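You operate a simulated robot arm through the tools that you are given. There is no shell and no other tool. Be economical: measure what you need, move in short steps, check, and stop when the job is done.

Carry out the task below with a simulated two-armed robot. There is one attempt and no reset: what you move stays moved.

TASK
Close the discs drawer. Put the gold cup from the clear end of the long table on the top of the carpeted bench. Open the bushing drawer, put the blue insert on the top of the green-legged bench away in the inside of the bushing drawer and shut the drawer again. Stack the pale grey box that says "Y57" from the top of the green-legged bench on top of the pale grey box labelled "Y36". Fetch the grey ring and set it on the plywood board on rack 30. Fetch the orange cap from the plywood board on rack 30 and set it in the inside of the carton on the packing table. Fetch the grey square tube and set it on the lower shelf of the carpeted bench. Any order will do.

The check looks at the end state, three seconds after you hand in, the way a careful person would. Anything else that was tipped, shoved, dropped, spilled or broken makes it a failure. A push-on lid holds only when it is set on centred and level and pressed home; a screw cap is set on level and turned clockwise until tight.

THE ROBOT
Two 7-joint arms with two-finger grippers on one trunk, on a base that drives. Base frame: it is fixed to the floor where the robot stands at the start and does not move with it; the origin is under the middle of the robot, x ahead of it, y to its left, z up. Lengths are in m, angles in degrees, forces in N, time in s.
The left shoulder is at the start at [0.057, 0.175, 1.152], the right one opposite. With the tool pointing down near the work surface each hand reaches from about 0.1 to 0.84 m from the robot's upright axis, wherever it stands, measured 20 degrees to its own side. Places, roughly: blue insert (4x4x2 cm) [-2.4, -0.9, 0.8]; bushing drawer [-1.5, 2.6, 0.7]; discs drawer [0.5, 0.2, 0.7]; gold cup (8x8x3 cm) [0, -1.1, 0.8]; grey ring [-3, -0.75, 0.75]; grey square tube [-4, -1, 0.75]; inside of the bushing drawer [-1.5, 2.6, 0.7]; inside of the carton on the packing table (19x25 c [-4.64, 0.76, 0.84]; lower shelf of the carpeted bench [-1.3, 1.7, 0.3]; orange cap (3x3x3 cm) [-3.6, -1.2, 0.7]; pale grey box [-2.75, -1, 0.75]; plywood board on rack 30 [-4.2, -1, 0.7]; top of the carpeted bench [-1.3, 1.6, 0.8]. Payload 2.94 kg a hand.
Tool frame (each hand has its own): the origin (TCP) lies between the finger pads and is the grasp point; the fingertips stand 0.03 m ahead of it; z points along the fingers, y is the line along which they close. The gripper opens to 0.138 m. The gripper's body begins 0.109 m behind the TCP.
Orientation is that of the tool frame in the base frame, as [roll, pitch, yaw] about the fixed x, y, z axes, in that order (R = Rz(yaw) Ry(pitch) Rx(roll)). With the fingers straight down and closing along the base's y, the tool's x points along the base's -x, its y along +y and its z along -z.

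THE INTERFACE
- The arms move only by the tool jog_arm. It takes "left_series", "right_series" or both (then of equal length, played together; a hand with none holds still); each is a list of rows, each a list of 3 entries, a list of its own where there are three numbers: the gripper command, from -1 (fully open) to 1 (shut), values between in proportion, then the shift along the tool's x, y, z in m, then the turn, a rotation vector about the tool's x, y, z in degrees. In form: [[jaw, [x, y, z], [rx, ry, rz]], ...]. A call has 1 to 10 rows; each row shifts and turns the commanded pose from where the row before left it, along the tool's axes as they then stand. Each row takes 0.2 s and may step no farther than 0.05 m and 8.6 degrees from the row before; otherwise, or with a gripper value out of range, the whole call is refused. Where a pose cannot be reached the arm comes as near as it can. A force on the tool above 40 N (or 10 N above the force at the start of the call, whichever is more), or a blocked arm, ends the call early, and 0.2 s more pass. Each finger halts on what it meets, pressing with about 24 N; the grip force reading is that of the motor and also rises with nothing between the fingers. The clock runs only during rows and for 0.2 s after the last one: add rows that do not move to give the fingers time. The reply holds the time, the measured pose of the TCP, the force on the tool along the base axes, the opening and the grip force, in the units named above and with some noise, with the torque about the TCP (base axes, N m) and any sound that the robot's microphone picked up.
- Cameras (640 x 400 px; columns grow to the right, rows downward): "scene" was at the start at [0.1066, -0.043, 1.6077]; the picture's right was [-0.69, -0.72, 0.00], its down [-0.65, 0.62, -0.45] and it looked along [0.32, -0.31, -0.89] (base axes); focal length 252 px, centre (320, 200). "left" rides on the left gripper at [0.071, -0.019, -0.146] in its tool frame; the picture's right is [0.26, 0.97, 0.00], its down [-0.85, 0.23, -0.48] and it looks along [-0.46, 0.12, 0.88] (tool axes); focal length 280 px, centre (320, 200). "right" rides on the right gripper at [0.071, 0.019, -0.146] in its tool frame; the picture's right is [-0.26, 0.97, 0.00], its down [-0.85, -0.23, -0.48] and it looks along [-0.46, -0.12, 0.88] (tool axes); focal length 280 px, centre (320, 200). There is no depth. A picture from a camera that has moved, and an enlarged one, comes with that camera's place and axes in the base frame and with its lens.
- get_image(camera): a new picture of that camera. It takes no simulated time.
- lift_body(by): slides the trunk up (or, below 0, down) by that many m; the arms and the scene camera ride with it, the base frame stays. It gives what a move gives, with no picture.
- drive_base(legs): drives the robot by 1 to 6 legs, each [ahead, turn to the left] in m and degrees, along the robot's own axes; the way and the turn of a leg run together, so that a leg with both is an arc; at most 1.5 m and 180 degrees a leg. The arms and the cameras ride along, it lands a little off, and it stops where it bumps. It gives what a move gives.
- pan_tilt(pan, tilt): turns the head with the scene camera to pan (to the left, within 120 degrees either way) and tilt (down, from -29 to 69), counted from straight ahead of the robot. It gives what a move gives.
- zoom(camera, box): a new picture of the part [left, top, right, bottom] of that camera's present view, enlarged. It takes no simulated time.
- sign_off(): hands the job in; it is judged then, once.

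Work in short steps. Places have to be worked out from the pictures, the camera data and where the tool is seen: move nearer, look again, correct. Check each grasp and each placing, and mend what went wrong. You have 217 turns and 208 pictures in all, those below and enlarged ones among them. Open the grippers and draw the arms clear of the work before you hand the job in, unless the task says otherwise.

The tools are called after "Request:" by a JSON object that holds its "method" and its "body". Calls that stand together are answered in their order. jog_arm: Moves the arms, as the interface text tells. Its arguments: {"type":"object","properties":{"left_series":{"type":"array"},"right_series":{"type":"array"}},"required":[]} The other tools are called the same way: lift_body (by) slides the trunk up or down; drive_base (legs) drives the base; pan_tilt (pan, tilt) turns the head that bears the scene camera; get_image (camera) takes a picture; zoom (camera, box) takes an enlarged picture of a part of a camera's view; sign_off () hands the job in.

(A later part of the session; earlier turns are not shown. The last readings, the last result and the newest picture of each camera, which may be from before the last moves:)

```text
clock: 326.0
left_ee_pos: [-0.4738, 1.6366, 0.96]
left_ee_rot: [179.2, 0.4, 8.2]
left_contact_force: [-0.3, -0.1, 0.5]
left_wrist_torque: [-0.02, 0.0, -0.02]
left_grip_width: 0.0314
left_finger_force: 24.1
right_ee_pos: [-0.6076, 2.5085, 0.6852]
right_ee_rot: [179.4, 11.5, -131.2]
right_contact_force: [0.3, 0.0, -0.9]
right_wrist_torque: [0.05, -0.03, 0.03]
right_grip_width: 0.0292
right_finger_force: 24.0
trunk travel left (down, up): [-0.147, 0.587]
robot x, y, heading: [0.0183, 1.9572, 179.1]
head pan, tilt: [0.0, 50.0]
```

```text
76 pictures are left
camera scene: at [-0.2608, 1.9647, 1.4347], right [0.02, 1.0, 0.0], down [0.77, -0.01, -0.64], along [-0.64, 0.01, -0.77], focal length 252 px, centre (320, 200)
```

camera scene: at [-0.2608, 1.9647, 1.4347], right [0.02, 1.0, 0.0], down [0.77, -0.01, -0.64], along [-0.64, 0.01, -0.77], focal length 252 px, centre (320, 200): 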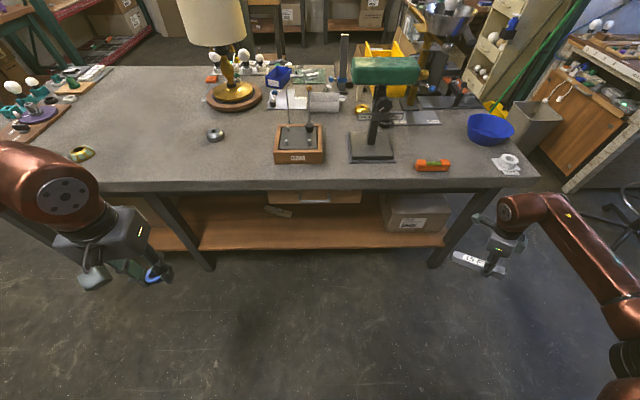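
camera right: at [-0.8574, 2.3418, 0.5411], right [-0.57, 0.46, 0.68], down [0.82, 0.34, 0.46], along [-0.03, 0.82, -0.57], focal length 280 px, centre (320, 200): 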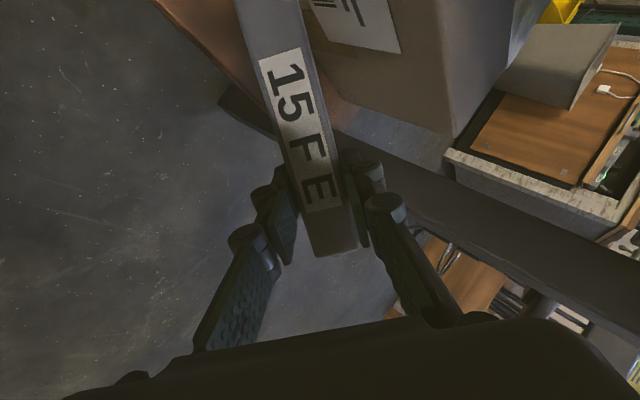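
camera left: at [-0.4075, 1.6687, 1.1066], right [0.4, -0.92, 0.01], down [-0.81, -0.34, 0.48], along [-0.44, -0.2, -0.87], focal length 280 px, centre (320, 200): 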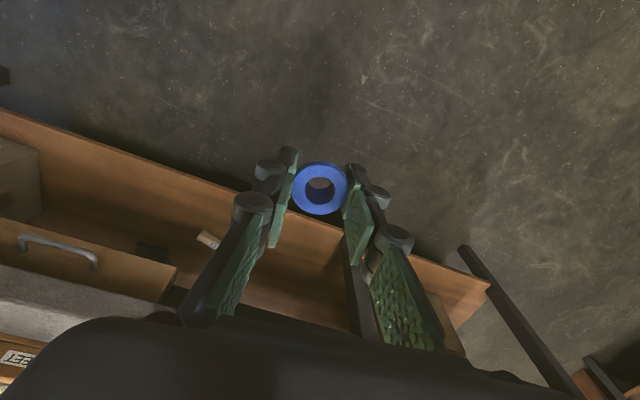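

Level again. Now I turn the hand's yaw toward its natural direction (tube pointing along x).

Request:
{"method": "jog_arm", "body": {"right_series": [[0.8, [0, 0, 0], [0, 8.3, 0]], [0.8, [0, 0, 0], [0, 3, -7]], [0.8, [0, 0, 0], [0, 0, -8.4]], [0.8, [0, 0, 0], [0, 0, -8.4]], [0.8, [0, 0, 0], [0, 0, -8.4]], [0.8, [0, 0, 0], [0, 0, -8.4]], [0.8, [0, 0, 0], [0, 0, -8.4]], [0.8, [0, 0, 0], [0, 0, -8.4]], [0.8, [0, 0, 0], [0, 0, -8.4]], [0.8, [0, 0, 0], [0, 0, -8.4]]]}}

Request:
{"method": "jog_arm", "body": {"right_series": [[0.8, [0, 0, 0], [0, 0, -8.4]], [0.8, [0, 0, 0], [0, 0, -8.4]], [0.8, [0, 0, 0], [0, 0, -8.4]], [0.8, [0, 0, 0], [0, 0, -8.4]], [0.8, [0, 0, 0], [0, 0, -8.4]]]}}

```text
clock: 328.2
left_ee_pos: [-0.4731, 1.636, 0.9614]
left_ee_rot: [179.2, 0.5, 8.3]
left_contact_force: [0.1, 0.2, -0.3]
left_wrist_torque: [0.02, -0.03, 0.01]
left_grip_width: 0.0312
left_finger_force: 23.8
right_ee_pos: [-0.6068, 2.5082, 0.6869]
right_ee_rot: [180.0, 0.6, -56.9]
right_contact_force: [0.3, -0.3, -2.2]
right_wrist_torque: [0.05, -0.01, -0.02]
right_grip_width: 0.0294
right_finger_force: 24.0
trunk travel left (down, up): [-0.147, 0.587]
robot x, y, heading: [0.0149, 1.956, 179.1]
head pan, tilt: [0.0, 50.0]
```

```text
clock: 329.4
left_ee_pos: [-0.4749, 1.6363, 0.9613]
left_ee_rot: [179.1, 0.4, 8.3]
left_contact_force: [-0.4, 0.3, -0.1]
left_wrist_torque: [0.01, 0.01, 0.02]
left_grip_width: 0.0313
left_finger_force: 24.1
right_ee_pos: [-0.6085, 2.5102, 0.6846]
right_ee_rot: [-179.6, 0.4, -14.9]
right_contact_force: [0.6, -0.3, -1.6]
right_wrist_torque: [0.03, 0.04, -0.02]
right_grip_width: 0.0292
right_finger_force: 23.5
trunk travel left (down, up): [-0.147, 0.587]
robot x, y, heading: [0.0176, 1.9579, 179.3]
head pan, tilt: [0.0, 50.0]
```

The gap beside the drawer is wide and clear at y≈1.6 (between the leg and the drawer). I tuck in the right hand and shift the base down to y≈1.25.

Request:
{"method": "jog_arm", "body": {"right_series": [[0.8, [0.027, 0.036, 0], [0, 0, 0]], [0.8, [0.027, 0.036, 0], [0, 0, 0]], [0.8, [0.027, 0.036, 0], [0, 0, 0]], [0.8, [0.027, 0.036, 0], [0, 0, 0]], [0.8, [0.027, 0.036, 0], [0, 0, 0]], [0.8, [0.027, 0.036, 0], [0, 0, -8]]]}}

Request:
{"method": "drive_base", "body": {"legs": [[0, 90], [0.68, 0], [0, -90]]}}

Request:
{"method": "get_image", "body": {"camera": "scene"}}

```text
clock: 330.8
left_ee_pos: [-0.4738, 1.6363, 0.9604]
left_ee_rot: [179.2, 0.6, 8.2]
left_contact_force: [0.3, -0.8, 0.1]
left_wrist_torque: [0.02, -0.03, 0.02]
left_grip_width: 0.0313
left_finger_force: 24.1
right_ee_pos: [-0.5059, 2.257, 0.683]
right_ee_rot: [-179.4, 0.4, -7.0]
right_contact_force: [0.7, -0.2, -1.3]
right_wrist_torque: [-0.01, 0.01, 0.0]
right_grip_width: 0.0292
right_finger_force: 23.9
trunk travel left (down, up): [-0.147, 0.587]
robot x, y, heading: [0.012, 1.9587, 179.3]
head pan, tilt: [0.0, 50.0]
```

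```text
clock: 342.2
left_ee_pos: [-0.5047, 0.9722, 0.9613]
left_ee_rot: [179.2, 0.6, 6.3]
left_contact_force: [0.7, 0.3, 0.0]
left_wrist_torque: [-0.02, 0.04, -0.01]
left_grip_width: 0.0312
left_finger_force: 24.2
right_ee_pos: [-0.5178, 1.5942, 0.6815]
right_ee_rot: [-179.6, 0.4, -8.9]
right_contact_force: [-0.2, 0.3, -0.3]
right_wrist_torque: [0.03, 0.01, 0.0]
right_grip_width: 0.0293
right_finger_force: 24.3
trunk travel left (down, up): [-0.147, 0.587]
robot x, y, heading: [-0.0074, 1.277, 177.0]
head pan, tilt: [0.0, 50.0]
```

```text
75 pictures are left
camera scene: at [-0.2816, 1.2934, 1.4349], right [0.05, 1.0, 0.0], down [0.77, -0.04, -0.64], along [-0.64, 0.03, -0.77], focal length 252 px, centre (320, 200)
```

scene: 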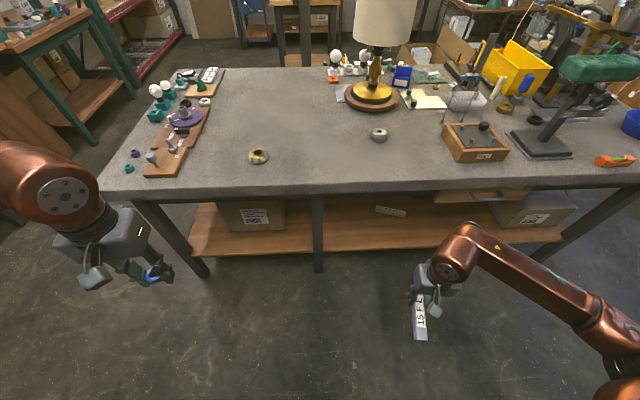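

A good clear spot lies right of the middle leg. I lower the right hand to z≈0.40 and then drive 0.2 m forward.

Request:
{"method": "jog_arm", "body": {"right_series": [[0.8, [0, 0, 0.04], [0, 0, 0]], [0.8, [0, 0, 0.04], [0, 0, 0]], [0.8, [0, 0, 0.04], [0, 0, 0]], [0.8, [0, 0, 0.04], [0, 0, 0]], [0.8, [0, 0, 0.04], [0, 0, 0]], [0.8, [0, 0, 0.04], [0, 0, 0]], [0.8, [0, 0, 0.04], [0, 0, -8]]]}}

Request:
{"method": "drive_base", "body": {"legs": [[0.2, 0]]}}

Request:
{"method": "get_image", "body": {"camera": "scene"}}

Request:
{"method": "get_image", "body": {"camera": "right"}}

```text
clock: 343.8
left_ee_pos: [-0.5058, 0.9721, 0.961]
left_ee_rot: [179.2, 0.5, 6.3]
left_contact_force: [-1.4, 0.3, 0.5]
left_wrist_torque: [-0.01, -0.04, 0.0]
left_grip_width: 0.0313
left_finger_force: 23.9
right_ee_pos: [-0.521, 1.5991, 0.4017]
right_ee_rot: [-179.5, 0.3, -0.7]
right_contact_force: [0.1, 0.2, -1.4]
right_wrist_torque: [-0.02, 0.01, 0.0]
right_grip_width: 0.0295
right_finger_force: 24.4
trunk travel left (down, up): [-0.147, 0.587]
robot x, y, heading: [-0.0037, 1.2746, 177.1]
head pan, tilt: [0.0, 50.0]
```

```text
clock: 345.4
left_ee_pos: [-0.6966, 0.9814, 0.9638]
left_ee_rot: [179.3, 1.0, 6.4]
left_contact_force: [-0.9, 0.6, -0.5]
left_wrist_torque: [0.0, -0.14, -0.01]
left_grip_width: 0.0314
left_finger_force: 23.9
right_ee_pos: [-0.7161, 1.6082, 0.4074]
right_ee_rot: [-179.5, 0.7, -0.7]
right_contact_force: [0.3, 0.6, -1.4]
right_wrist_torque: [-0.04, -0.02, -0.03]
right_grip_width: 0.0293
right_finger_force: 23.9
trunk travel left (down, up): [-0.147, 0.587]
robot x, y, heading: [-0.2065, 1.2885, 177.4]
head pan, tilt: [0.0, 50.0]
```

```text
74 pictures are left
camera scene: at [-0.4868, 1.3022, 1.4342], right [0.05, 1.0, 0.0], down [0.77, -0.04, -0.64], along [-0.64, 0.03, -0.77], focal length 252 px, centre (320, 200)
```

scene: 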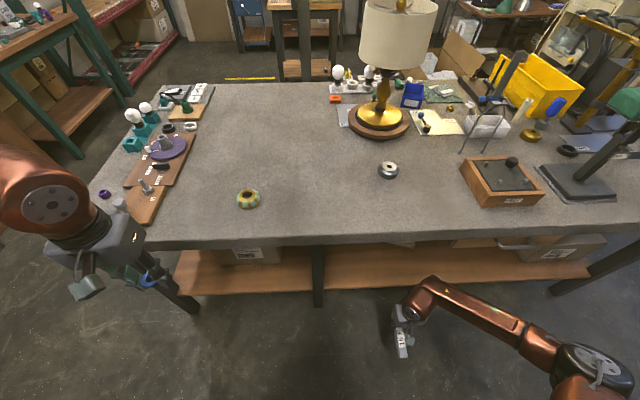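

```text
73 pictures are left
camera right: at [-0.6429, 1.5868, 0.5519], right [-0.27, -0.96, -0.01], down [-0.84, 0.24, 0.49], along [-0.47, 0.14, -0.87], focal length 280 px, centre (320, 200)
```

right: 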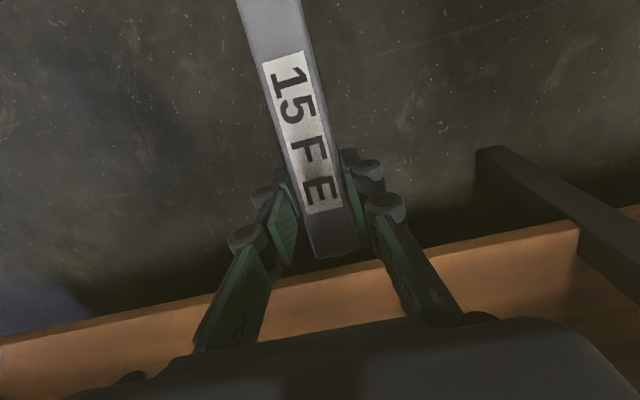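

Clear ahead. I move forward in steps over the shelf.

Request:
{"method": "jog_arm", "body": {"right_series": [[0.8, [-0.04, 0, 0], [0, 0, 0]], [0.8, [-0.04, 0, 0], [0, 0, 0]], [0.8, [-0.04, 0, 0], [0, 0, 0]], [0.8, [-0.04, 0, 0], [0, 0, 0]], [0.8, [-0.04, 0, 0], [0, 0, 0]]]}}

Request:
{"method": "get_image", "body": {"camera": "scene"}}

Request:
{"method": "get_image", "body": {"camera": "right"}}

```text
clock: 346.8
left_ee_pos: [-0.6917, 0.981, 0.9656]
left_ee_rot: [179.4, 1.2, 6.4]
left_contact_force: [-1.2, 0.3, -0.3]
left_wrist_torque: [0.0, -0.04, -0.01]
left_grip_width: 0.0314
left_finger_force: 24.6
right_ee_pos: [-0.8859, 1.6133, 0.385]
right_ee_rot: [-179.0, -1.6, -0.3]
right_contact_force: [-0.7, -0.2, -1.0]
right_wrist_torque: [-0.01, 0.04, 0.03]
right_grip_width: 0.0294
right_finger_force: 23.9
trunk travel left (down, up): [-0.147, 0.587]
robot x, y, heading: [-0.203, 1.2878, 176.9]
head pan, tilt: [0.0, 50.0]
stopped in row 5 (right hand): the arm was blocked; the commanded pose is now the measured one
```

```text
72 pictures are left
camera scene: at [-0.4792, 1.3042, 1.4354], right [0.05, 1.0, 0.0], down [0.77, -0.04, -0.64], along [-0.64, 0.03, -0.77], focal length 252 px, centre (320, 200)
```

scene: 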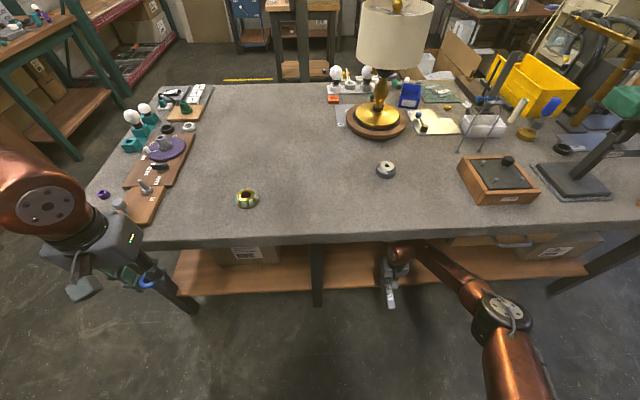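

```text
71 pictures are left
camera right: at [-0.8187, 1.5909, 0.533], right [-0.27, -0.96, -0.02], down [-0.86, 0.23, 0.46], along [-0.43, 0.14, -0.89], focal length 280 px, centre (320, 200)
```

right: 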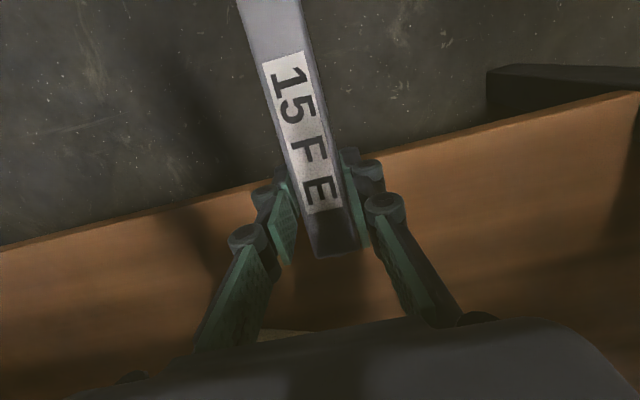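

The wrist meets the tabletop edge. I back 1 cm, lower 4 cm, tilt slightly inward, and go on.

Request:
{"method": "jog_arm", "body": {"right_series": [[0.8, [0.01, 0, 0.01], [0, 0, 0]], [0.8, [0, 0, 0.02], [0, -4, 0]], [0.8, [0, 0, 0.01], [0, -5, 0]], [0.8, [-0.02, 0, 0.003], [0, 0, 0]], [0.8, [-0.025, 0, 0.004], [0, 0, 0]], [0.8, [-0.025, 0, 0.004], [0, 0, 0]], [0.8, [-0.025, 0, 0.004], [0, 0, 0]]]}}

Request:
{"method": "get_image", "body": {"camera": "right"}}

Request:
{"method": "zoom", "body": {"camera": "scene", "box": [320, 200, 520, 340]}}

```text
clock: 348.4
left_ee_pos: [-0.6912, 0.9813, 0.966]
left_ee_rot: [179.5, 1.3, 6.3]
left_contact_force: [-0.1, -0.2, -0.3]
left_wrist_torque: [0.02, -0.02, 0.02]
left_grip_width: 0.0313
left_finger_force: 24.1
right_ee_pos: [-0.9478, 1.6147, 0.3444]
right_ee_rot: [-179.1, 7.7, -0.3]
right_contact_force: [-0.7, -1.1, -0.8]
right_wrist_torque: [0.0, 0.02, 0.0]
right_grip_width: 0.0291
right_finger_force: 23.8
right hand out of reach, approached as far as the arm can: row 7
trunk travel left (down, up): [-0.147, 0.587]
robot x, y, heading: [-0.2032, 1.2881, 176.9]
head pan, tilt: [0.0, 50.0]
```

```text
70 pictures are left
camera right: at [-0.8578, 1.5915, 0.4803], right [-0.27, -0.96, 0.02], down [-0.78, 0.23, 0.59], along [-0.57, 0.14, -0.81], focal length 280 px, centre (320, 200)
```

right: 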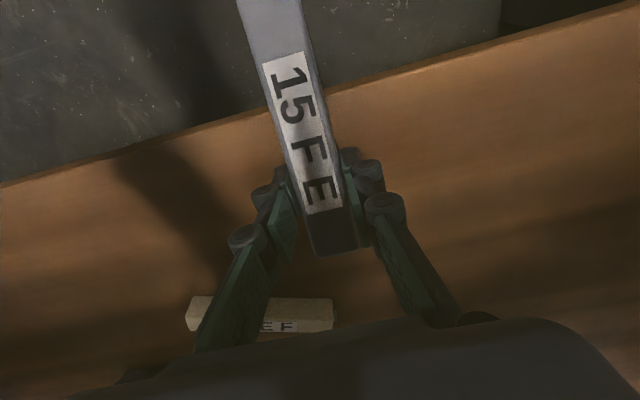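

```text
2.86 times, centred on (420, 270) of scene
camera zoom: at [-0.4786, 1.3037, 1.4349], right [0.05, 1.0, 0.0], down [0.77, -0.04, -0.64], along [-0.64, 0.03, -0.77], focal length 718 px, centre (34, 0)
```

zoom: 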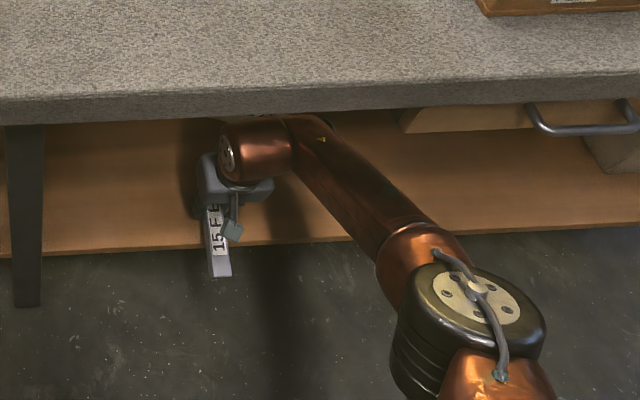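

The outer tube end still overhangs the edge slightly. I drive the base 4.5 cm forward.

Request:
{"method": "drive_base", "body": {"legs": [[0.045, 0]]}}

Request:
{"method": "get_image", "body": {"camera": "right"}}

```text
clock: 349.8
left_ee_pos: [-0.6896, 0.9653, 0.9341]
left_ee_rot: [173.9, 2.7, 4.0]
left_contact_force: [0.6, -1.0, -2.7]
left_wrist_torque: [0.06, 0.0, -0.02]
left_grip_width: 0.0311
left_finger_force: 24.5
right_ee_pos: [-0.9644, 1.6955, 0.3322]
right_ee_rot: [-170.7, 8.7, -2.9]
right_contact_force: [0.3, 1.1, -1.0]
right_wrist_torque: [-0.06, 0.03, 0.02]
right_grip_width: 0.0294
right_finger_force: 24.0
trunk travel left (down, up): [-0.147, 0.587]
robot x, y, heading: [-0.246, 1.2907, 178.4]
head pan, tilt: [0.0, 50.0]
stopped in leg 1: the robot was blocked; the commanded pose is now the measured one
```

```text
68 pictures are left
camera right: at [-0.8751, 1.6489, 0.4611], right [-0.33, -0.94, -0.12], down [-0.75, 0.19, 0.63], along [-0.57, 0.3, -0.77], focal length 280 px, centre (320, 200)
```

right: 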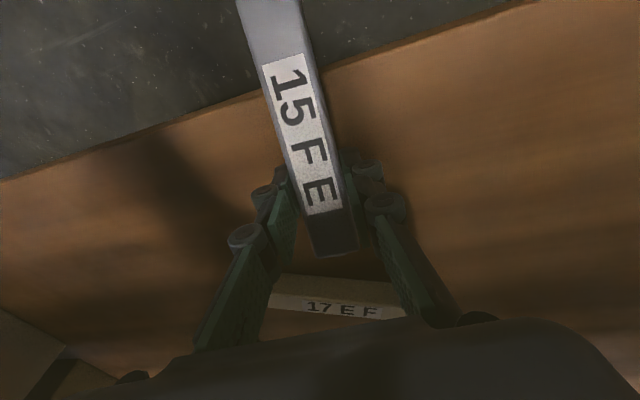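

The tube is now about 7 cm inside the edge with its centre at x≈-0.964. I level the roll, partly level the pitch, and lower to contact.

Request:
{"method": "jog_arm", "body": {"right_series": [[0.8, [0, 0, 0], [-4, 0, 0]], [0.8, [0, 0, 0.003], [-4, 2, 0]], [0.8, [0, 0, 0.004], [0, 3, 0]], [0.8, [0, 0, 0.004], [0, 0, 0]], [0.8, [0, 0, 0.004], [0, 0, 0]]]}}

Request:
{"method": "get_image", "body": {"camera": "right"}}

```text
clock: 350.1
left_ee_pos: [-0.6408, 0.97, 0.9446]
left_ee_rot: [172.6, 9.7, -1.5]
left_contact_force: [-0.1, -0.4, -2.3]
left_wrist_torque: [0.05, 0.05, -0.03]
left_grip_width: 0.031
left_finger_force: 24.0
right_ee_pos: [-0.9515, 1.7003, 0.3485]
right_ee_rot: [-170.8, 11.8, -1.0]
right_contact_force: [0.1, -1.7, 2.2]
right_wrist_torque: [0.07, -0.06, -0.05]
right_grip_width: 0.0293
right_finger_force: 23.5
trunk travel left (down, up): [-0.147, 0.587]
robot x, y, heading: [-0.2414, 1.2866, 179.3]
head pan, tilt: [0.0, 50.0]
stopped in row 1 (left hand): the arm was blocked; the commanded pose is now the measured one
```

```text
67 pictures are left
camera right: at [-0.8533, 1.6559, 0.4719], right [-0.3, -0.95, -0.1], down [-0.72, 0.16, 0.67], along [-0.62, 0.27, -0.74], focal length 280 px, centre (320, 200)
```

right: 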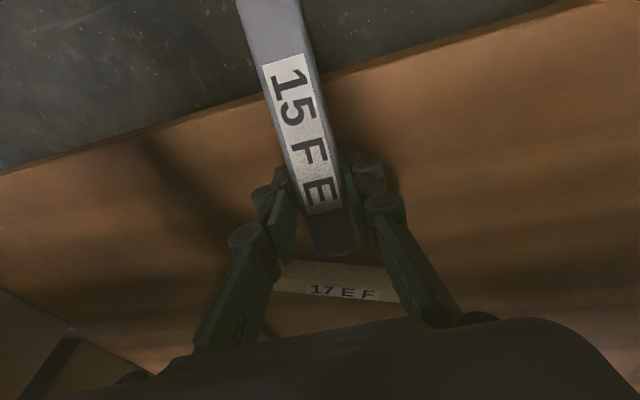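

The left arm reports being blocked; I look at it.

Request:
{"method": "pan_tilt", "body": {"pan": 25, "tilt": 45}}

Request:
{"method": "get_image", "body": {"camera": "scene"}}

```text
clock: 351.0
left_ee_pos: [-0.6416, 0.9721, 0.9398]
left_ee_rot: [171.9, 7.6, -0.8]
left_contact_force: [-0.6, 0.0, 0.0]
left_wrist_torque: [0.02, -0.01, -0.01]
left_grip_width: 0.031
left_finger_force: 24.1
right_ee_pos: [-0.9512, 1.6988, 0.3497]
right_ee_rot: [-171.2, 11.9, -0.9]
right_contact_force: [-0.2, -0.8, -0.7]
right_wrist_torque: [0.02, 0.01, -0.01]
right_grip_width: 0.0293
right_finger_force: 24.1
trunk travel left (down, up): [-0.147, 0.587]
robot x, y, heading: [-0.2482, 1.2864, 179.6]
head pan, tilt: [25.0, 45.0]
```

```text
66 pictures are left
camera scene: at [-0.6309, 1.2488, 1.4282], right [-0.41, 0.91, -0.03], down [0.7, 0.3, -0.65], along [-0.59, -0.29, -0.76], focal length 252 px, centre (320, 200)
```

scene: 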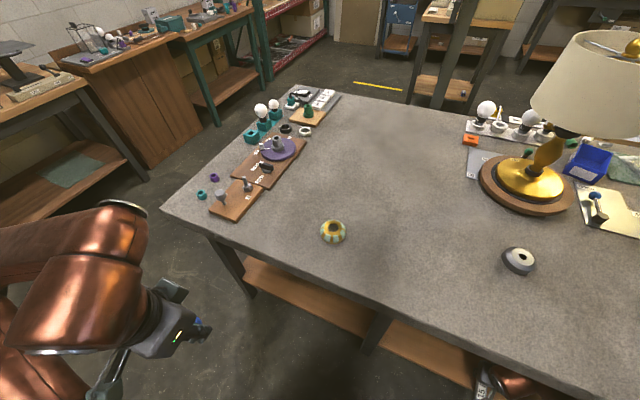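

Torso lean has folded the left arm. I move the left hand outward (left and forward) to free it.

Request:
{"method": "jog_arm", "body": {"left_series": [[0.8, [-0.015, 0.03, 0], [0, 0, 0]], [0.8, [-0.02, 0.04, -0.005], [0, 0, 0]], [0.8, [-0.02, 0.04, -0.005], [0, 0, 0]]]}}

Request:
{"method": "jog_arm", "body": {"right_series": [[0.8, [0, 0, 0.004], [-4, 0, 0]], [0.8, [0, 0, 0.006], [-4, 2, 0]], [0.8, [0, 0, 0.006], [0, 2, 0]], [0.8, [0, 0, 0.006], [0, 0, 0]]]}}

```text
clock: 351.4
left_ee_pos: [-0.6015, 0.9595, 0.9462]
left_ee_rot: [171.3, 14.0, -5.2]
left_contact_force: [-0.5, -0.6, -1.8]
left_wrist_torque: [0.02, 0.0, 0.0]
left_grip_width: 0.031
left_finger_force: 24.0
right_ee_pos: [-0.9289, 1.7284, 0.3711]
right_ee_rot: [-168.3, 15.2, 0.4]
right_contact_force: [-0.1, 0.7, -2.9]
right_wrist_torque: [0.01, 0.01, 0.02]
right_grip_width: 0.0293
right_finger_force: 24.0
trunk travel left (down, up): [-0.147, 0.587]
robot x, y, heading: [-0.2451, 1.2873, -179.7]
head pan, tilt: [25.0, 45.0]
stopped in row 1 (left hand): the arm was blocked; the commanded pose is now the measured one
```

```text
clock: 351.7
left_ee_pos: [-0.552, 0.9619, 0.9658]
left_ee_rot: [171.3, 22.0, -3.9]
left_contact_force: [-0.7, -0.6, -0.4]
left_wrist_torque: [0.02, 0.0, 0.0]
left_grip_width: 0.0314
left_finger_force: 24.0
right_ee_pos: [-0.9176, 1.757, 0.4162]
right_ee_rot: [-167.5, 21.1, 0.8]
right_contact_force: [4.3, -10.3, -7.1]
right_wrist_torque: [1.34, 0.67, -0.34]
right_grip_width: 0.0294
right_finger_force: 24.3
trunk travel left (down, up): [-0.147, 0.587]
robot x, y, heading: [-0.2445, 1.2848, -179.1]
head pan, tilt: [25.0, 45.0]
stopped in row 1 (left hand): the arm was blocked; the commanded pose is now the measured one
```

I let things settle and look at the right arm.

Request:
{"method": "pan_tilt", "body": {"pan": -5, "tilt": 50}}

Request:
{"method": "get_image", "body": {"camera": "scene"}}

```text
clock: 352.6
left_ee_pos: [-0.5131, 0.9654, 0.9605]
left_ee_rot: [171.1, 18.7, -4.8]
left_contact_force: [-1.3, 0.3, 0.3]
left_wrist_torque: [-0.02, 0.0, 0.02]
left_grip_width: 0.0313
left_finger_force: 24.4
right_ee_pos: [-0.9031, 1.7182, 0.4172]
right_ee_rot: [-170.6, 20.8, 1.0]
right_contact_force: [0.4, 1.1, -0.6]
right_wrist_torque: [-0.07, 0.0, 0.03]
right_grip_width: 0.0291
right_finger_force: 23.7
trunk travel left (down, up): [-0.147, 0.587]
robot x, y, heading: [-0.2467, 1.2841, -179.8]
head pan, tilt: [-5.0, 50.0]
```

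```text
65 pictures are left
camera scene: at [-0.5244, 1.2908, 1.4341], right [0.08, 1.0, 0.0], down [0.77, -0.06, -0.64], along [-0.64, 0.05, -0.77], focal length 252 px, centre (320, 200)
```

scene: 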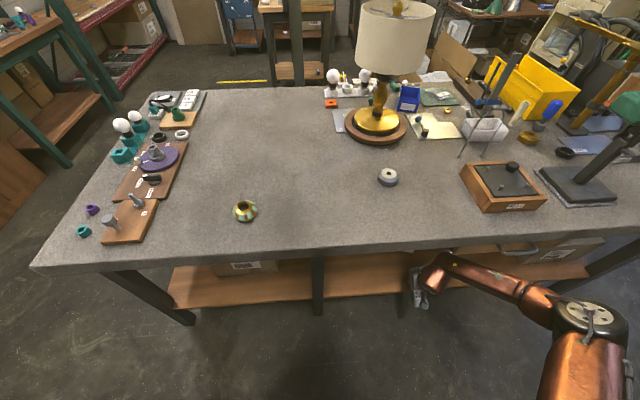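

Settled upright again. I unfold the left arm forward first, levelling it.

Request:
{"method": "jog_arm", "body": {"left_series": [[0.8, [-0.015, 0.004, 0], [0, 0, 0]], [0.8, [-0.03, 0.008, 0], [4, 4, 0]], [0.8, [-0.03, 0.008, 0], [4, 5, 0]], [0.8, [-0.03, 0.008, 0], [0, 5, 0]], [0.8, [-0.03, 0.008, 0], [0, 4, 0]], [0.8, [-0.02, 0.008, 0], [0, 0, 0]]]}}

Request:
{"method": "get_image", "body": {"camera": "right"}}

```text
clock: 354.0
left_ee_pos: [-0.6757, 0.9345, 0.9942]
left_ee_rot: [178.7, 0.7, -3.9]
left_contact_force: [0.4, 0.4, 0.4]
left_wrist_torque: [0.02, 0.01, 0.02]
left_grip_width: 0.0311
left_finger_force: 24.3
right_ee_pos: [-0.9056, 1.72, 0.4114]
right_ee_rot: [-170.6, 20.3, 1.0]
right_contact_force: [-0.2, -0.1, -0.5]
right_wrist_torque: [-0.06, 0.02, 0.03]
right_grip_width: 0.0294
right_finger_force: 23.7
trunk travel left (down, up): [-0.147, 0.587]
robot x, y, heading: [-0.2473, 1.2896, -179.6]
head pan, tilt: [-5.0, 50.0]
```

```text
64 pictures are left
camera right: at [-0.7899, 1.6788, 0.5193], right [-0.29, -0.96, -0.06], down [-0.62, 0.14, 0.77], along [-0.73, 0.26, -0.64], focal length 280 px, centre (320, 200)
```

right: 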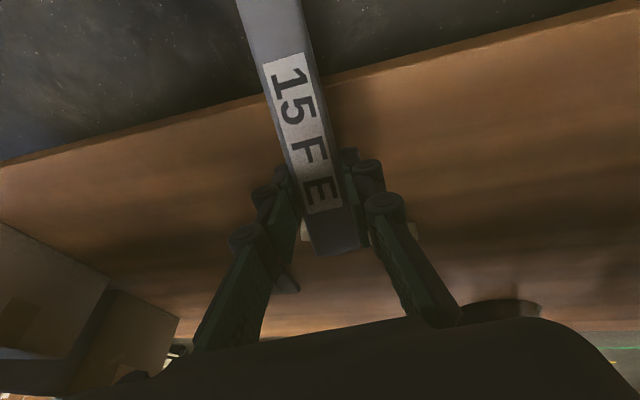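

Now the right hand: straighten the roll, go 10 cm toward -y, then down and forward.

Request:
{"method": "jog_arm", "body": {"right_series": [[0.8, [0, 0.02, 0], [-4.7, 0, 0]], [0.8, [0, 0.027, 0], [-4.7, 0, 0]], [0.8, [0, 0.027, 0], [0, 4, 0]], [0.8, [0, 0.027, 0], [0, 4, 0]], [0.8, [-0.014, 0, 0.025], [0, 0, 0]], [0.8, [-0.014, 0, 0.025], [0, 0, 0]]]}}

Request:
{"method": "get_image", "body": {"camera": "right"}}

```text
clock: 355.4
left_ee_pos: [-0.6747, 0.9344, 0.9957]
left_ee_rot: [178.7, 0.7, -4.0]
left_contact_force: [0.3, 0.2, 1.1]
left_wrist_torque: [-0.01, 0.0, -0.01]
left_grip_width: 0.0311
left_finger_force: 24.4
right_ee_pos: [-0.9459, 1.6204, 0.364]
right_ee_rot: [180.0, 12.3, 0.9]
right_contact_force: [-0.4, 0.9, -0.8]
right_wrist_torque: [-0.02, 0.03, 0.0]
right_grip_width: 0.0294
right_finger_force: 24.1
trunk travel left (down, up): [-0.147, 0.587]
robot x, y, heading: [-0.2432, 1.2865, -179.3]
head pan, tilt: [-5.0, 50.0]
```

```text
63 pictures are left
camera right: at [-0.8445, 1.6012, 0.4922], right [-0.24, -0.97, 0.06], down [-0.73, 0.22, 0.65], along [-0.64, 0.11, -0.76], focal length 280 px, centre (320, 200)
```

right: 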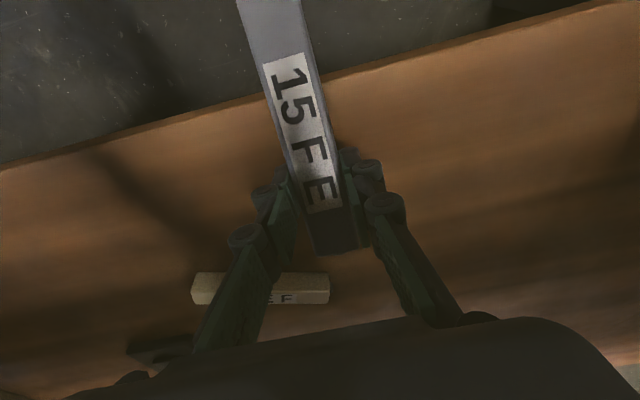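

Pose is good. I advance 3 cm and lower gently until the tube touches.

Request:
{"method": "jog_arm", "body": {"right_series": [[0.8, [-0.013, 0, 0.006], [0, 0, 0]], [0.8, [-0.013, 0, 0.006], [0, 2, 0]], [0.8, [-0.002, 0, 0.006], [0, 2, 0]], [0.8, [-0.001, 0, 0.005], [0, 0, 0]], [0.8, [-0.001, 0, 0.005], [0, 0, 0]], [0.8, [-0.001, 0, 0.005], [0, 0, 0]]]}}

Request:
{"method": "get_image", "body": {"camera": "right"}}

```text
clock: 356.8
left_ee_pos: [-0.6751, 0.9351, 0.996]
left_ee_rot: [178.7, 0.7, -4.0]
left_contact_force: [0.1, 0.5, -0.3]
left_wrist_torque: [0.01, -0.03, 0.01]
left_grip_width: 0.031
left_finger_force: 24.5
right_ee_pos: [-0.9797, 1.618, 0.3371]
right_ee_rot: [180.0, 8.3, 0.9]
right_contact_force: [-0.2, 0.5, -0.1]
right_wrist_torque: [0.0, 0.0, 0.01]
right_grip_width: 0.0293
right_finger_force: 24.0
trunk travel left (down, up): [-0.147, 0.587]
robot x, y, heading: [-0.2444, 1.2877, -179.6]
head pan, tilt: [-5.0, 50.0]
```

```text
62 pictures are left
camera right: at [-0.8883, 1.5996, 0.4722], right [-0.24, -0.97, 0.04], down [-0.77, 0.22, 0.59], along [-0.58, 0.11, -0.8], focal length 280 px, centre (320, 200)
```

right: 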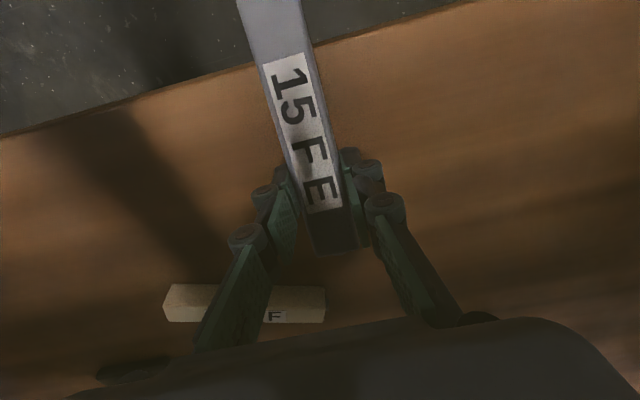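

Continuing down in small steps.

Request:
{"method": "jog_arm", "body": {"right_series": [[0.8, [-0.001, 0, 0.005], [0, 1.5, 0]], [0.8, [-0.001, 0, 0.005], [0, 1.5, 0]], [0.8, [0, 0, 0.004], [0, 0, 0]], [0.8, [0, 0, 0.004], [0, 0, 0]], [0.8, [0, 0, 0.004], [0, 0, 0]], [0.8, [0, 0, 0.004], [0, 0, 0]], [0.8, [0, 0, 0.004], [0, 0, 0]]]}}

Request:
{"method": "get_image", "body": {"camera": "right"}}

```text
clock: 358.4
left_ee_pos: [-0.6749, 0.9344, 0.996]
left_ee_rot: [178.7, 0.6, -4.1]
left_contact_force: [-0.2, -0.6, -0.3]
left_wrist_torque: [-0.01, 0.01, -0.01]
left_grip_width: 0.031
left_finger_force: 24.1
right_ee_pos: [-0.9815, 1.6193, 0.3255]
right_ee_rot: [-179.8, 8.4, 0.7]
right_contact_force: [0.9, 0.5, -1.8]
right_wrist_torque: [0.02, 0.02, 0.0]
right_grip_width: 0.029
right_finger_force: 23.8
right hand out of reach, approached as far as the arm can: row 1, 2, 5, 7
trunk travel left (down, up): [-0.147, 0.587]
robot x, y, heading: [-0.2462, 1.2884, -179.7]
head pan, tilt: [-5.0, 50.0]
```

```text
61 pictures are left
camera right: at [-0.8891, 1.6004, 0.4604], right [-0.25, -0.97, 0.03], down [-0.77, 0.22, 0.6], along [-0.58, 0.12, -0.8], focal length 280 px, centre (320, 200)
```

right: 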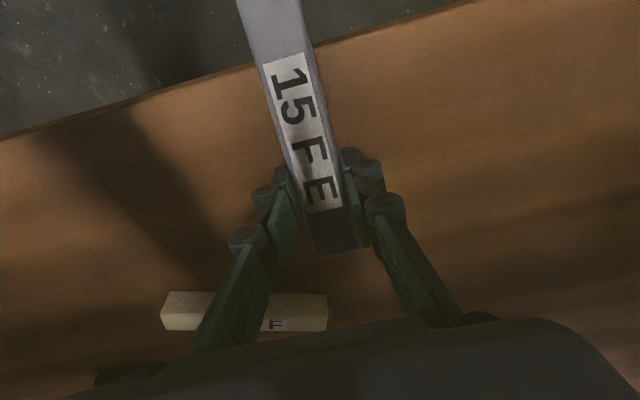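

Reach ends here; I lower the trunk 3 cm to bring the tube down.

Request:
{"method": "lift_body", "body": {"by": -0.025}}

Request:
{"method": "get_image", "body": {"camera": "right"}}

```text
clock: 359.1
left_ee_pos: [-0.6745, 0.9328, 0.9701]
left_ee_rot: [178.7, 0.8, -4.1]
left_contact_force: [-0.2, 0.4, -0.4]
left_wrist_torque: [-0.01, 0.01, 0.03]
left_grip_width: 0.0313
left_finger_force: 24.0
right_ee_pos: [-0.9809, 1.6199, 0.3008]
right_ee_rot: [179.9, 8.2, 0.8]
right_contact_force: [1.7, -2.3, 6.6]
right_wrist_torque: [-0.08, -0.17, -0.08]
right_grip_width: 0.0294
right_finger_force: 23.8
trunk travel left (down, up): [-0.122, 0.612]
robot x, y, heading: [-0.2444, 1.2868, -179.7]
head pan, tilt: [-5.0, 50.0]
```

```text
60 pictures are left
camera right: at [-0.8889, 1.6009, 0.4356], right [-0.24, -0.97, 0.04], down [-0.77, 0.22, 0.59], along [-0.58, 0.11, -0.8], focal length 280 px, centre (320, 200)
```

right: 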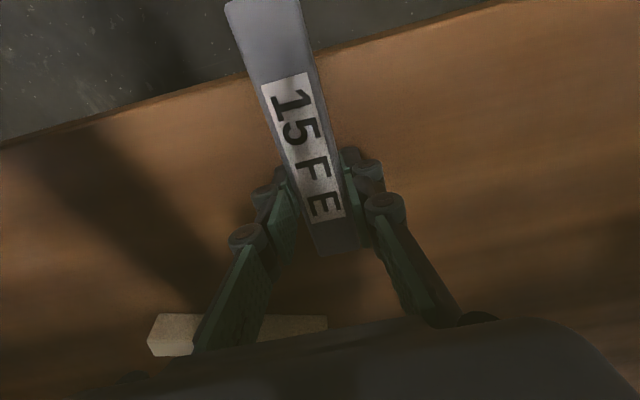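

Touching. It overhangs the edge ~3–4 cm, so I lift slightly and try to slide 3.5 cm further in.

Request:
{"method": "jog_arm", "body": {"right_series": [[0.8, [0, 0, -0.005], [0, 0, 0]], [0.8, [-0.012, 0, 0.001], [0, 0, 0]], [0.8, [-0.012, 0, 0.001], [0, 0, 0]], [0.8, [-0.012, 0, 0.001], [0, 0, 0]], [0.8, [0, 0, 0.003], [0, 0, 0]]]}}

Request:
{"method": "get_image", "body": {"camera": "right"}}

```text
clock: 360.3
left_ee_pos: [-0.6743, 0.9336, 0.9701]
left_ee_rot: [178.8, 0.7, -4.0]
left_contact_force: [0.0, 0.0, 0.1]
left_wrist_torque: [0.03, -0.01, 0.03]
left_grip_width: 0.0311
left_finger_force: 24.4
right_ee_pos: [-0.9935, 1.6202, 0.3041]
right_ee_rot: [179.9, 8.3, 0.9]
right_contact_force: [-0.2, -0.3, -1.0]
right_wrist_torque: [-0.04, 0.04, 0.0]
right_grip_width: 0.0291
right_finger_force: 24.4
right hand out of reach, approached as far as the arm can: row 3, 4
trunk travel left (down, up): [-0.122, 0.612]
robot x, y, heading: [-0.245, 1.2874, -179.6]
head pan, tilt: [-5.0, 50.0]
```

```text
59 pictures are left
camera right: at [-0.9011, 1.6014, 0.4387], right [-0.24, -0.97, 0.04], down [-0.77, 0.22, 0.59], along [-0.58, 0.12, -0.8], focal length 280 px, centre (320, 200)
```

right: 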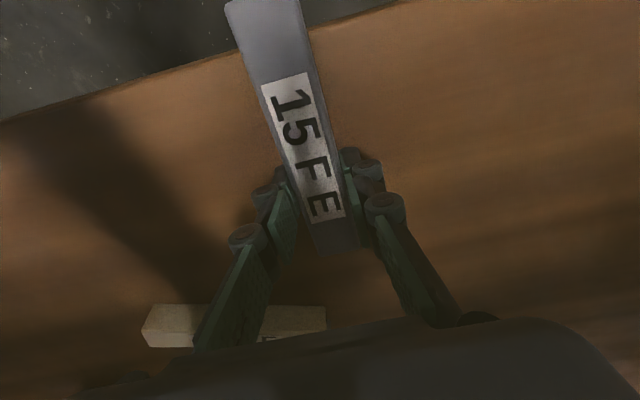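

Only ~2 cm overhang now. I set it down (trunk -6 mm) and release.

Request:
{"method": "lift_body", "body": {"by": -0.007}}

Request:
{"method": "jog_arm", "body": {"right_series": [[0.6, [0, 0, 0], [0, 0, 0]], [0.4, [0, 0, 0], [0, 0, 0]], [0.2, [0, 0, 0], [0, 0, 0]], [0.0, [0, 0, 0], [0, 0, 0]], [0.0, [0, 0, 0], [0, 0, 0]], [0.0, [0, 0, -0.02], [0, 0, 0]], [0.0, [0, 0, -0.025], [0, 0, 0]]]}}

Request:
{"method": "get_image", "body": {"camera": "right"}}

```text
clock: 360.9
left_ee_pos: [-0.6735, 0.9335, 0.9645]
left_ee_rot: [178.8, 0.9, -4.0]
left_contact_force: [-0.7, 1.1, 0.4]
left_wrist_torque: [-0.01, 0.03, 0.01]
left_grip_width: 0.0311
left_finger_force: 23.7
right_ee_pos: [-0.9928, 1.6187, 0.3007]
right_ee_rot: [-180.0, 8.5, 0.8]
right_contact_force: [12.2, 0.2, 29.3]
right_wrist_torque: [0.01, -1.18, -0.13]
right_grip_width: 0.0292
right_finger_force: 23.8
trunk travel left (down, up): [-0.115, 0.619]
robot x, y, heading: [-0.2425, 1.2855, -179.7]
head pan, tilt: [-5.0, 50.0]
```

```text
clock: 362.5
left_ee_pos: [-0.6743, 0.9329, 0.9638]
left_ee_rot: [178.7, 0.6, -4.0]
left_contact_force: [0.1, -0.1, -0.7]
left_wrist_torque: [0.01, 0.0, 0.0]
left_grip_width: 0.0311
left_finger_force: 23.7
right_ee_pos: [-0.9856, 1.6192, 0.3412]
right_ee_rot: [180.0, 8.4, 1.0]
right_contact_force: [0.5, 0.2, -0.6]
right_wrist_torque: [0.0, 0.02, 0.0]
right_grip_width: 0.0689
right_finger_force: 0.0
trunk travel left (down, up): [-0.115, 0.619]
robot x, y, heading: [-0.2436, 1.289, -179.6]
head pan, tilt: [-5.0, 50.0]
```

```text
58 pictures are left
camera right: at [-0.8935, 1.6018, 0.4746], right [-0.24, -0.97, 0.04], down [-0.77, 0.22, 0.59], along [-0.58, 0.12, -0.8], focal length 280 px, centre (320, 200)
```

right: 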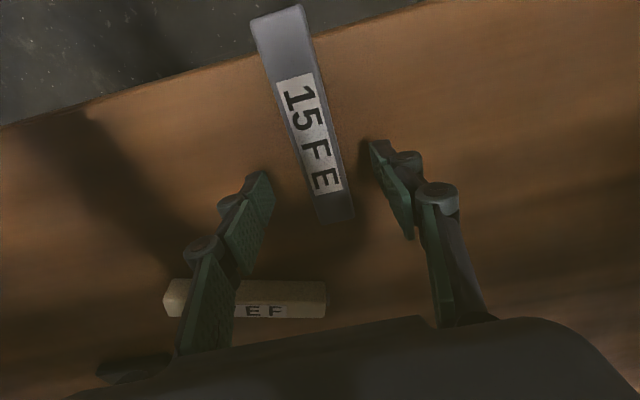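

It rests on the shelf but overhangs about 3 cm. I regrasp nearer its outer end and slide it in 5 cm.

Request:
{"method": "jog_arm", "body": {"right_series": [[0.0, [0.045, 0, -0.007], [0, 0, 0]], [0.0, [0.004, 0, 0.02], [0, 0, 0]], [0.0, [0.003, 0, 0.02], [0, 0, 0]], [0.4, [0, 0, 0], [0, 0, 0]], [0.7, [0, 0, 0], [0, 0, 0]], [0.7, [0, 0, 0], [0, 0, 0]]]}}

Request:
{"method": "get_image", "body": {"camera": "right"}}

```text
clock: 363.9
left_ee_pos: [-0.6742, 0.9332, 0.9632]
left_ee_rot: [178.9, 0.6, -4.0]
left_contact_force: [-0.9, -0.4, 0.7]
left_wrist_torque: [0.03, 0.0, 0.04]
left_grip_width: 0.0311
left_finger_force: 24.4
right_ee_pos: [-0.9405, 1.6205, 0.3015]
right_ee_rot: [-180.0, 8.4, 1.0]
right_contact_force: [-0.2, 1.2, 6.1]
right_wrist_torque: [0.06, 0.02, 0.02]
right_grip_width: 0.0293
right_finger_force: 24.1
trunk travel left (down, up): [-0.115, 0.619]
robot x, y, heading: [-0.2447, 1.2887, -179.8]
head pan, tilt: [-5.0, 50.0]
```

```text
57 pictures are left
camera right: at [-0.848, 1.6022, 0.4355], right [-0.24, -0.97, 0.04], down [-0.77, 0.22, 0.59], along [-0.58, 0.12, -0.8], focal length 280 px, centre (320, 200)
```

right: 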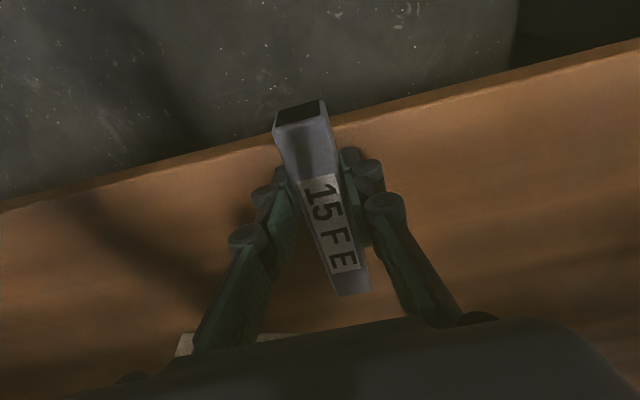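

Gripped at its outer third. I slide it inward ~4.5 cm and release.

Request:
{"method": "jog_arm", "body": {"right_series": [[0.7, [0, 0, -0.003], [0, 0, 0]], [0.7, [-0.015, 0, 0.002], [0, 0, 0]], [0.7, [-0.015, 0, 0.002], [0, 0, 0]], [0.7, [-0.015, 0, 0.002], [0, 0, 0]], [0.4, [0, 0, 0.002], [0, 0, 0]], [0.1, [0, 0, 0], [0, 0, 0]], [0.1, [0, 0, 0], [0, 0, 0]], [0.1, [0, 0, -0.02], [0, 0, 0]], [0.1, [0, 0, -0.02], [0, 0, 0]]]}}

Request:
{"method": "get_image", "body": {"camera": "right"}}

```text
clock: 365.9
left_ee_pos: [-0.6739, 0.9325, 0.9641]
left_ee_rot: [178.7, 0.7, -4.0]
left_contact_force: [-1.0, 0.6, -0.3]
left_wrist_torque: [0.01, 0.02, 0.01]
left_grip_width: 0.0312
left_finger_force: 23.4
right_ee_pos: [-0.9788, 1.6193, 0.3423]
right_ee_rot: [-180.0, 8.3, 1.0]
right_contact_force: [0.0, -0.2, 0.4]
right_wrist_torque: [-0.02, 0.02, 0.02]
right_grip_width: 0.0622
right_finger_force: 0.2
trunk travel left (down, up): [-0.115, 0.619]
robot x, y, heading: [-0.2459, 1.2917, -179.6]
head pan, tilt: [-5.0, 50.0]
```

```text
56 pictures are left
camera right: at [-0.887, 1.6019, 0.4771], right [-0.24, -0.97, 0.04], down [-0.77, 0.22, 0.59], along [-0.58, 0.12, -0.8], focal length 280 px, centre (320, 200)
```

right: 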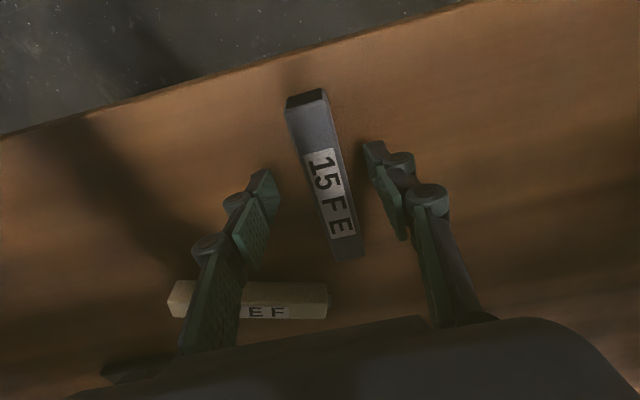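

The tube lies wholly on the shelf. I withdraw the hand straight out, then back up the base and raise the trunk.

Request:
{"method": "jog_arm", "body": {"right_series": [[0.1, [0.03, 0, -0.012], [0, 0, 0]], [0.1, [0.04, 0, -0.007], [0, 0, 0]], [0.1, [0.04, 0, -0.006], [0, 0, 0]], [0.1, [0.04, 0, -0.006], [0, 0, 0]], [0.1, [0.04, 0, -0.006], [0, 0, 0]], [0.1, [0.04, 0, -0.006], [0, 0, 0]], [0.1, [0.04, 0, -0.006], [0, 0, 0]], [0.1, [0.04, 0, -0.006], [0, 0, 0]]]}}

Request:
{"method": "drive_base", "body": {"legs": [[-0.2, 0]]}}

Request:
{"method": "lift_body", "body": {"by": 0.23}}

Request:
{"method": "get_image", "body": {"camera": "scene"}}

```text
clock: 367.7
left_ee_pos: [-0.6746, 0.9328, 0.964]
left_ee_rot: [178.7, 0.7, -3.9]
left_contact_force: [-0.5, 0.0, -0.4]
left_wrist_torque: [-0.02, 0.01, 0.02]
left_grip_width: 0.0312
left_finger_force: 24.3
right_ee_pos: [-0.667, 1.6243, 0.3519]
right_ee_rot: [180.0, 8.4, 0.9]
right_contact_force: [-0.6, 0.7, -0.1]
right_wrist_torque: [0.0, -0.01, -0.02]
right_grip_width: 0.0621
right_finger_force: 0.1
trunk travel left (down, up): [-0.115, 0.619]
robot x, y, heading: [-0.2416, 1.2857, -179.3]
head pan, tilt: [-5.0, 50.0]
```

```text
clock: 369.3
left_ee_pos: [-0.4752, 0.935, 0.9633]
left_ee_rot: [178.7, 0.6, -4.1]
left_contact_force: [0.2, 0.3, -0.2]
left_wrist_torque: [0.01, 0.04, 0.01]
left_grip_width: 0.0313
left_finger_force: 24.4
right_ee_pos: [-0.466, 1.6251, 0.3514]
right_ee_rot: [179.9, 8.4, 0.8]
right_contact_force: [0.2, 0.0, 0.2]
right_wrist_torque: [-0.01, 0.03, 0.0]
right_grip_width: 0.062
right_finger_force: 0.2
trunk travel left (down, up): [-0.115, 0.619]
robot x, y, heading: [-0.0417, 1.2884, -179.6]
head pan, tilt: [-5.0, 50.0]
```

```text
clock: 371.7
left_ee_pos: [-0.4753, 0.9354, 1.193]
left_ee_rot: [178.6, 0.8, -4.1]
left_contact_force: [-0.3, -0.2, -0.5]
left_wrist_torque: [-0.01, 0.03, -0.01]
left_grip_width: 0.0311
left_finger_force: 23.5
right_ee_pos: [-0.4654, 1.6253, 0.5805]
right_ee_rot: [-180.0, 8.4, 0.9]
right_contact_force: [0.7, -1.4, -1.3]
right_wrist_torque: [-0.03, 0.0, -0.01]
right_grip_width: 0.0621
right_finger_force: 0.1
trunk travel left (down, up): [-0.345, 0.389]
robot x, y, heading: [-0.0464, 1.2872, -179.6]
head pan, tilt: [-5.0, 50.0]
```

```text
55 pictures are left
camera scene: at [-0.1721, 1.2954, 1.6439], right [0.08, 1.0, 0.0], down [0.76, -0.06, -0.64], along [-0.64, 0.05, -0.77], focal length 252 px, centre (320, 200)
```

scene: 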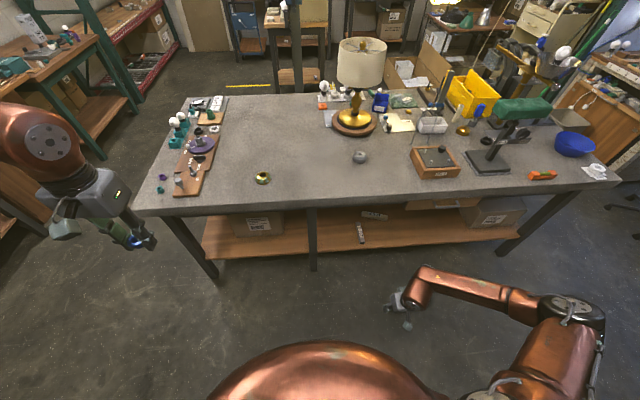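

The tube shows on the lower shelf. I raise the right hand and drive around to the bench's north end.

Request:
{"method": "jog_arm", "body": {"right_series": [[-0.3, [0, 0, -0.048], [0, 8, 0]], [-0.3, [0, 0, -0.048], [0, 0, 0]], [-0.3, [0, 0, -0.048], [0, 0, 0]], [-0.3, [0, 0, -0.048], [0, 0, 0]], [-0.3, [0, 0, -0.048], [0, 0, 0]], [-0.3, [0, 0, -0.048], [0, 0, 0]], [-0.3, [0, 0, -0.048], [0, 0, 0]], [-0.3, [0, 0, -0.048], [0, 0, 0]], [-0.3, [0, 0, -0.048], [0, 0, 0]], [-0.3, [0, 0, -0.048], [0, 0, 0]]]}}

Request:
{"method": "drive_base", "body": {"legs": [[0, -90], [1.3, 0], [0.5, 0], [0, 78], [0.85, 0], [0, 62]]}}

Request:
{"method": "pan_tilt", "body": {"pan": 0, "tilt": 50}}

Request:
{"method": "get_image", "body": {"camera": "scene"}}

```text
clock: 373.9
left_ee_pos: [-0.4754, 0.9354, 1.193]
left_ee_rot: [178.7, 0.8, -4.1]
left_contact_force: [0.3, 0.2, 0.1]
left_wrist_torque: [0.02, 0.01, 0.01]
left_grip_width: 0.0313
left_finger_force: 24.0
right_ee_pos: [-0.4535, 1.629, 1.0597]
right_ee_rot: [-179.9, 0.4, 1.0]
right_contact_force: [-0.5, 0.6, 0.6]
right_wrist_torque: [0.02, 0.0, 0.02]
right_grip_width: 0.0895
right_finger_force: 0.1
trunk travel left (down, up): [-0.345, 0.389]
robot x, y, heading: [-0.0455, 1.2869, -179.8]
head pan, tilt: [-5.0, 50.0]
```

```text
clock: 374.9
left_ee_pos: [-0.4896, 0.9493, 1.1898]
left_ee_rot: [178.8, 0.3, -5.8]
left_contact_force: [-0.7, -0.5, -0.7]
left_wrist_torque: [0.0, 0.04, -0.03]
left_grip_width: 0.0313
left_finger_force: 24.0
right_ee_pos: [-0.4394, 1.6464, 1.0596]
right_ee_rot: [180.0, 0.3, -1.6]
right_contact_force: [-0.5, 0.6, -0.4]
right_wrist_torque: [-0.01, 0.01, 0.0]
right_grip_width: 0.0896
right_finger_force: 0.1
trunk travel left (down, up): [-0.345, 0.389]
robot x, y, heading: [-0.0454, 1.2889, 178.1]
head pan, tilt: [-5.0, 50.0]
stopped in leg 1: the robot was blocked; the commanded pose is now the measured one
```

```text
clock: 375.6
left_ee_pos: [-0.4875, 0.949, 1.1906]
left_ee_rot: [178.8, 0.5, -5.9]
left_contact_force: [-0.2, 0.0, -1.2]
left_wrist_torque: [-0.02, 0.03, 0.02]
left_grip_width: 0.0314
left_finger_force: 24.0
right_ee_pos: [-0.4389, 1.6469, 1.0599]
right_ee_rot: [180.0, 0.3, -1.6]
right_contact_force: [0.6, 0.0, 0.3]
right_wrist_torque: [0.0, 0.0, -0.01]
right_grip_width: 0.0899
right_finger_force: 0.0
trunk travel left (down, up): [-0.345, 0.389]
robot x, y, heading: [-0.0464, 1.2871, 178.0]
head pan, tilt: [0.0, 50.0]
```

```text
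54 pictures are left
camera scene: at [-0.1715, 1.294, 1.6441], right [0.03, 1.0, 0.0], down [0.77, -0.03, -0.64], along [-0.64, 0.02, -0.77], focal length 252 px, centre (320, 200)
```

scene: 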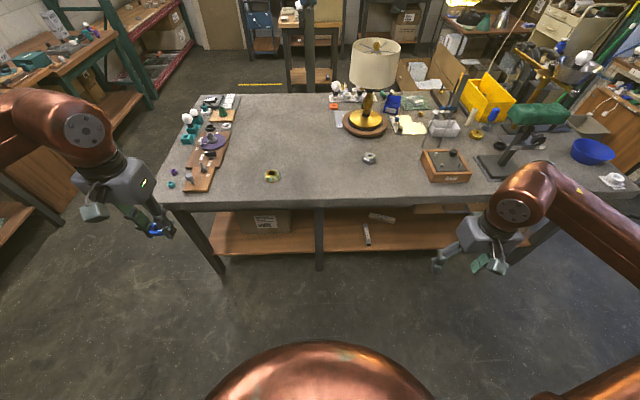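

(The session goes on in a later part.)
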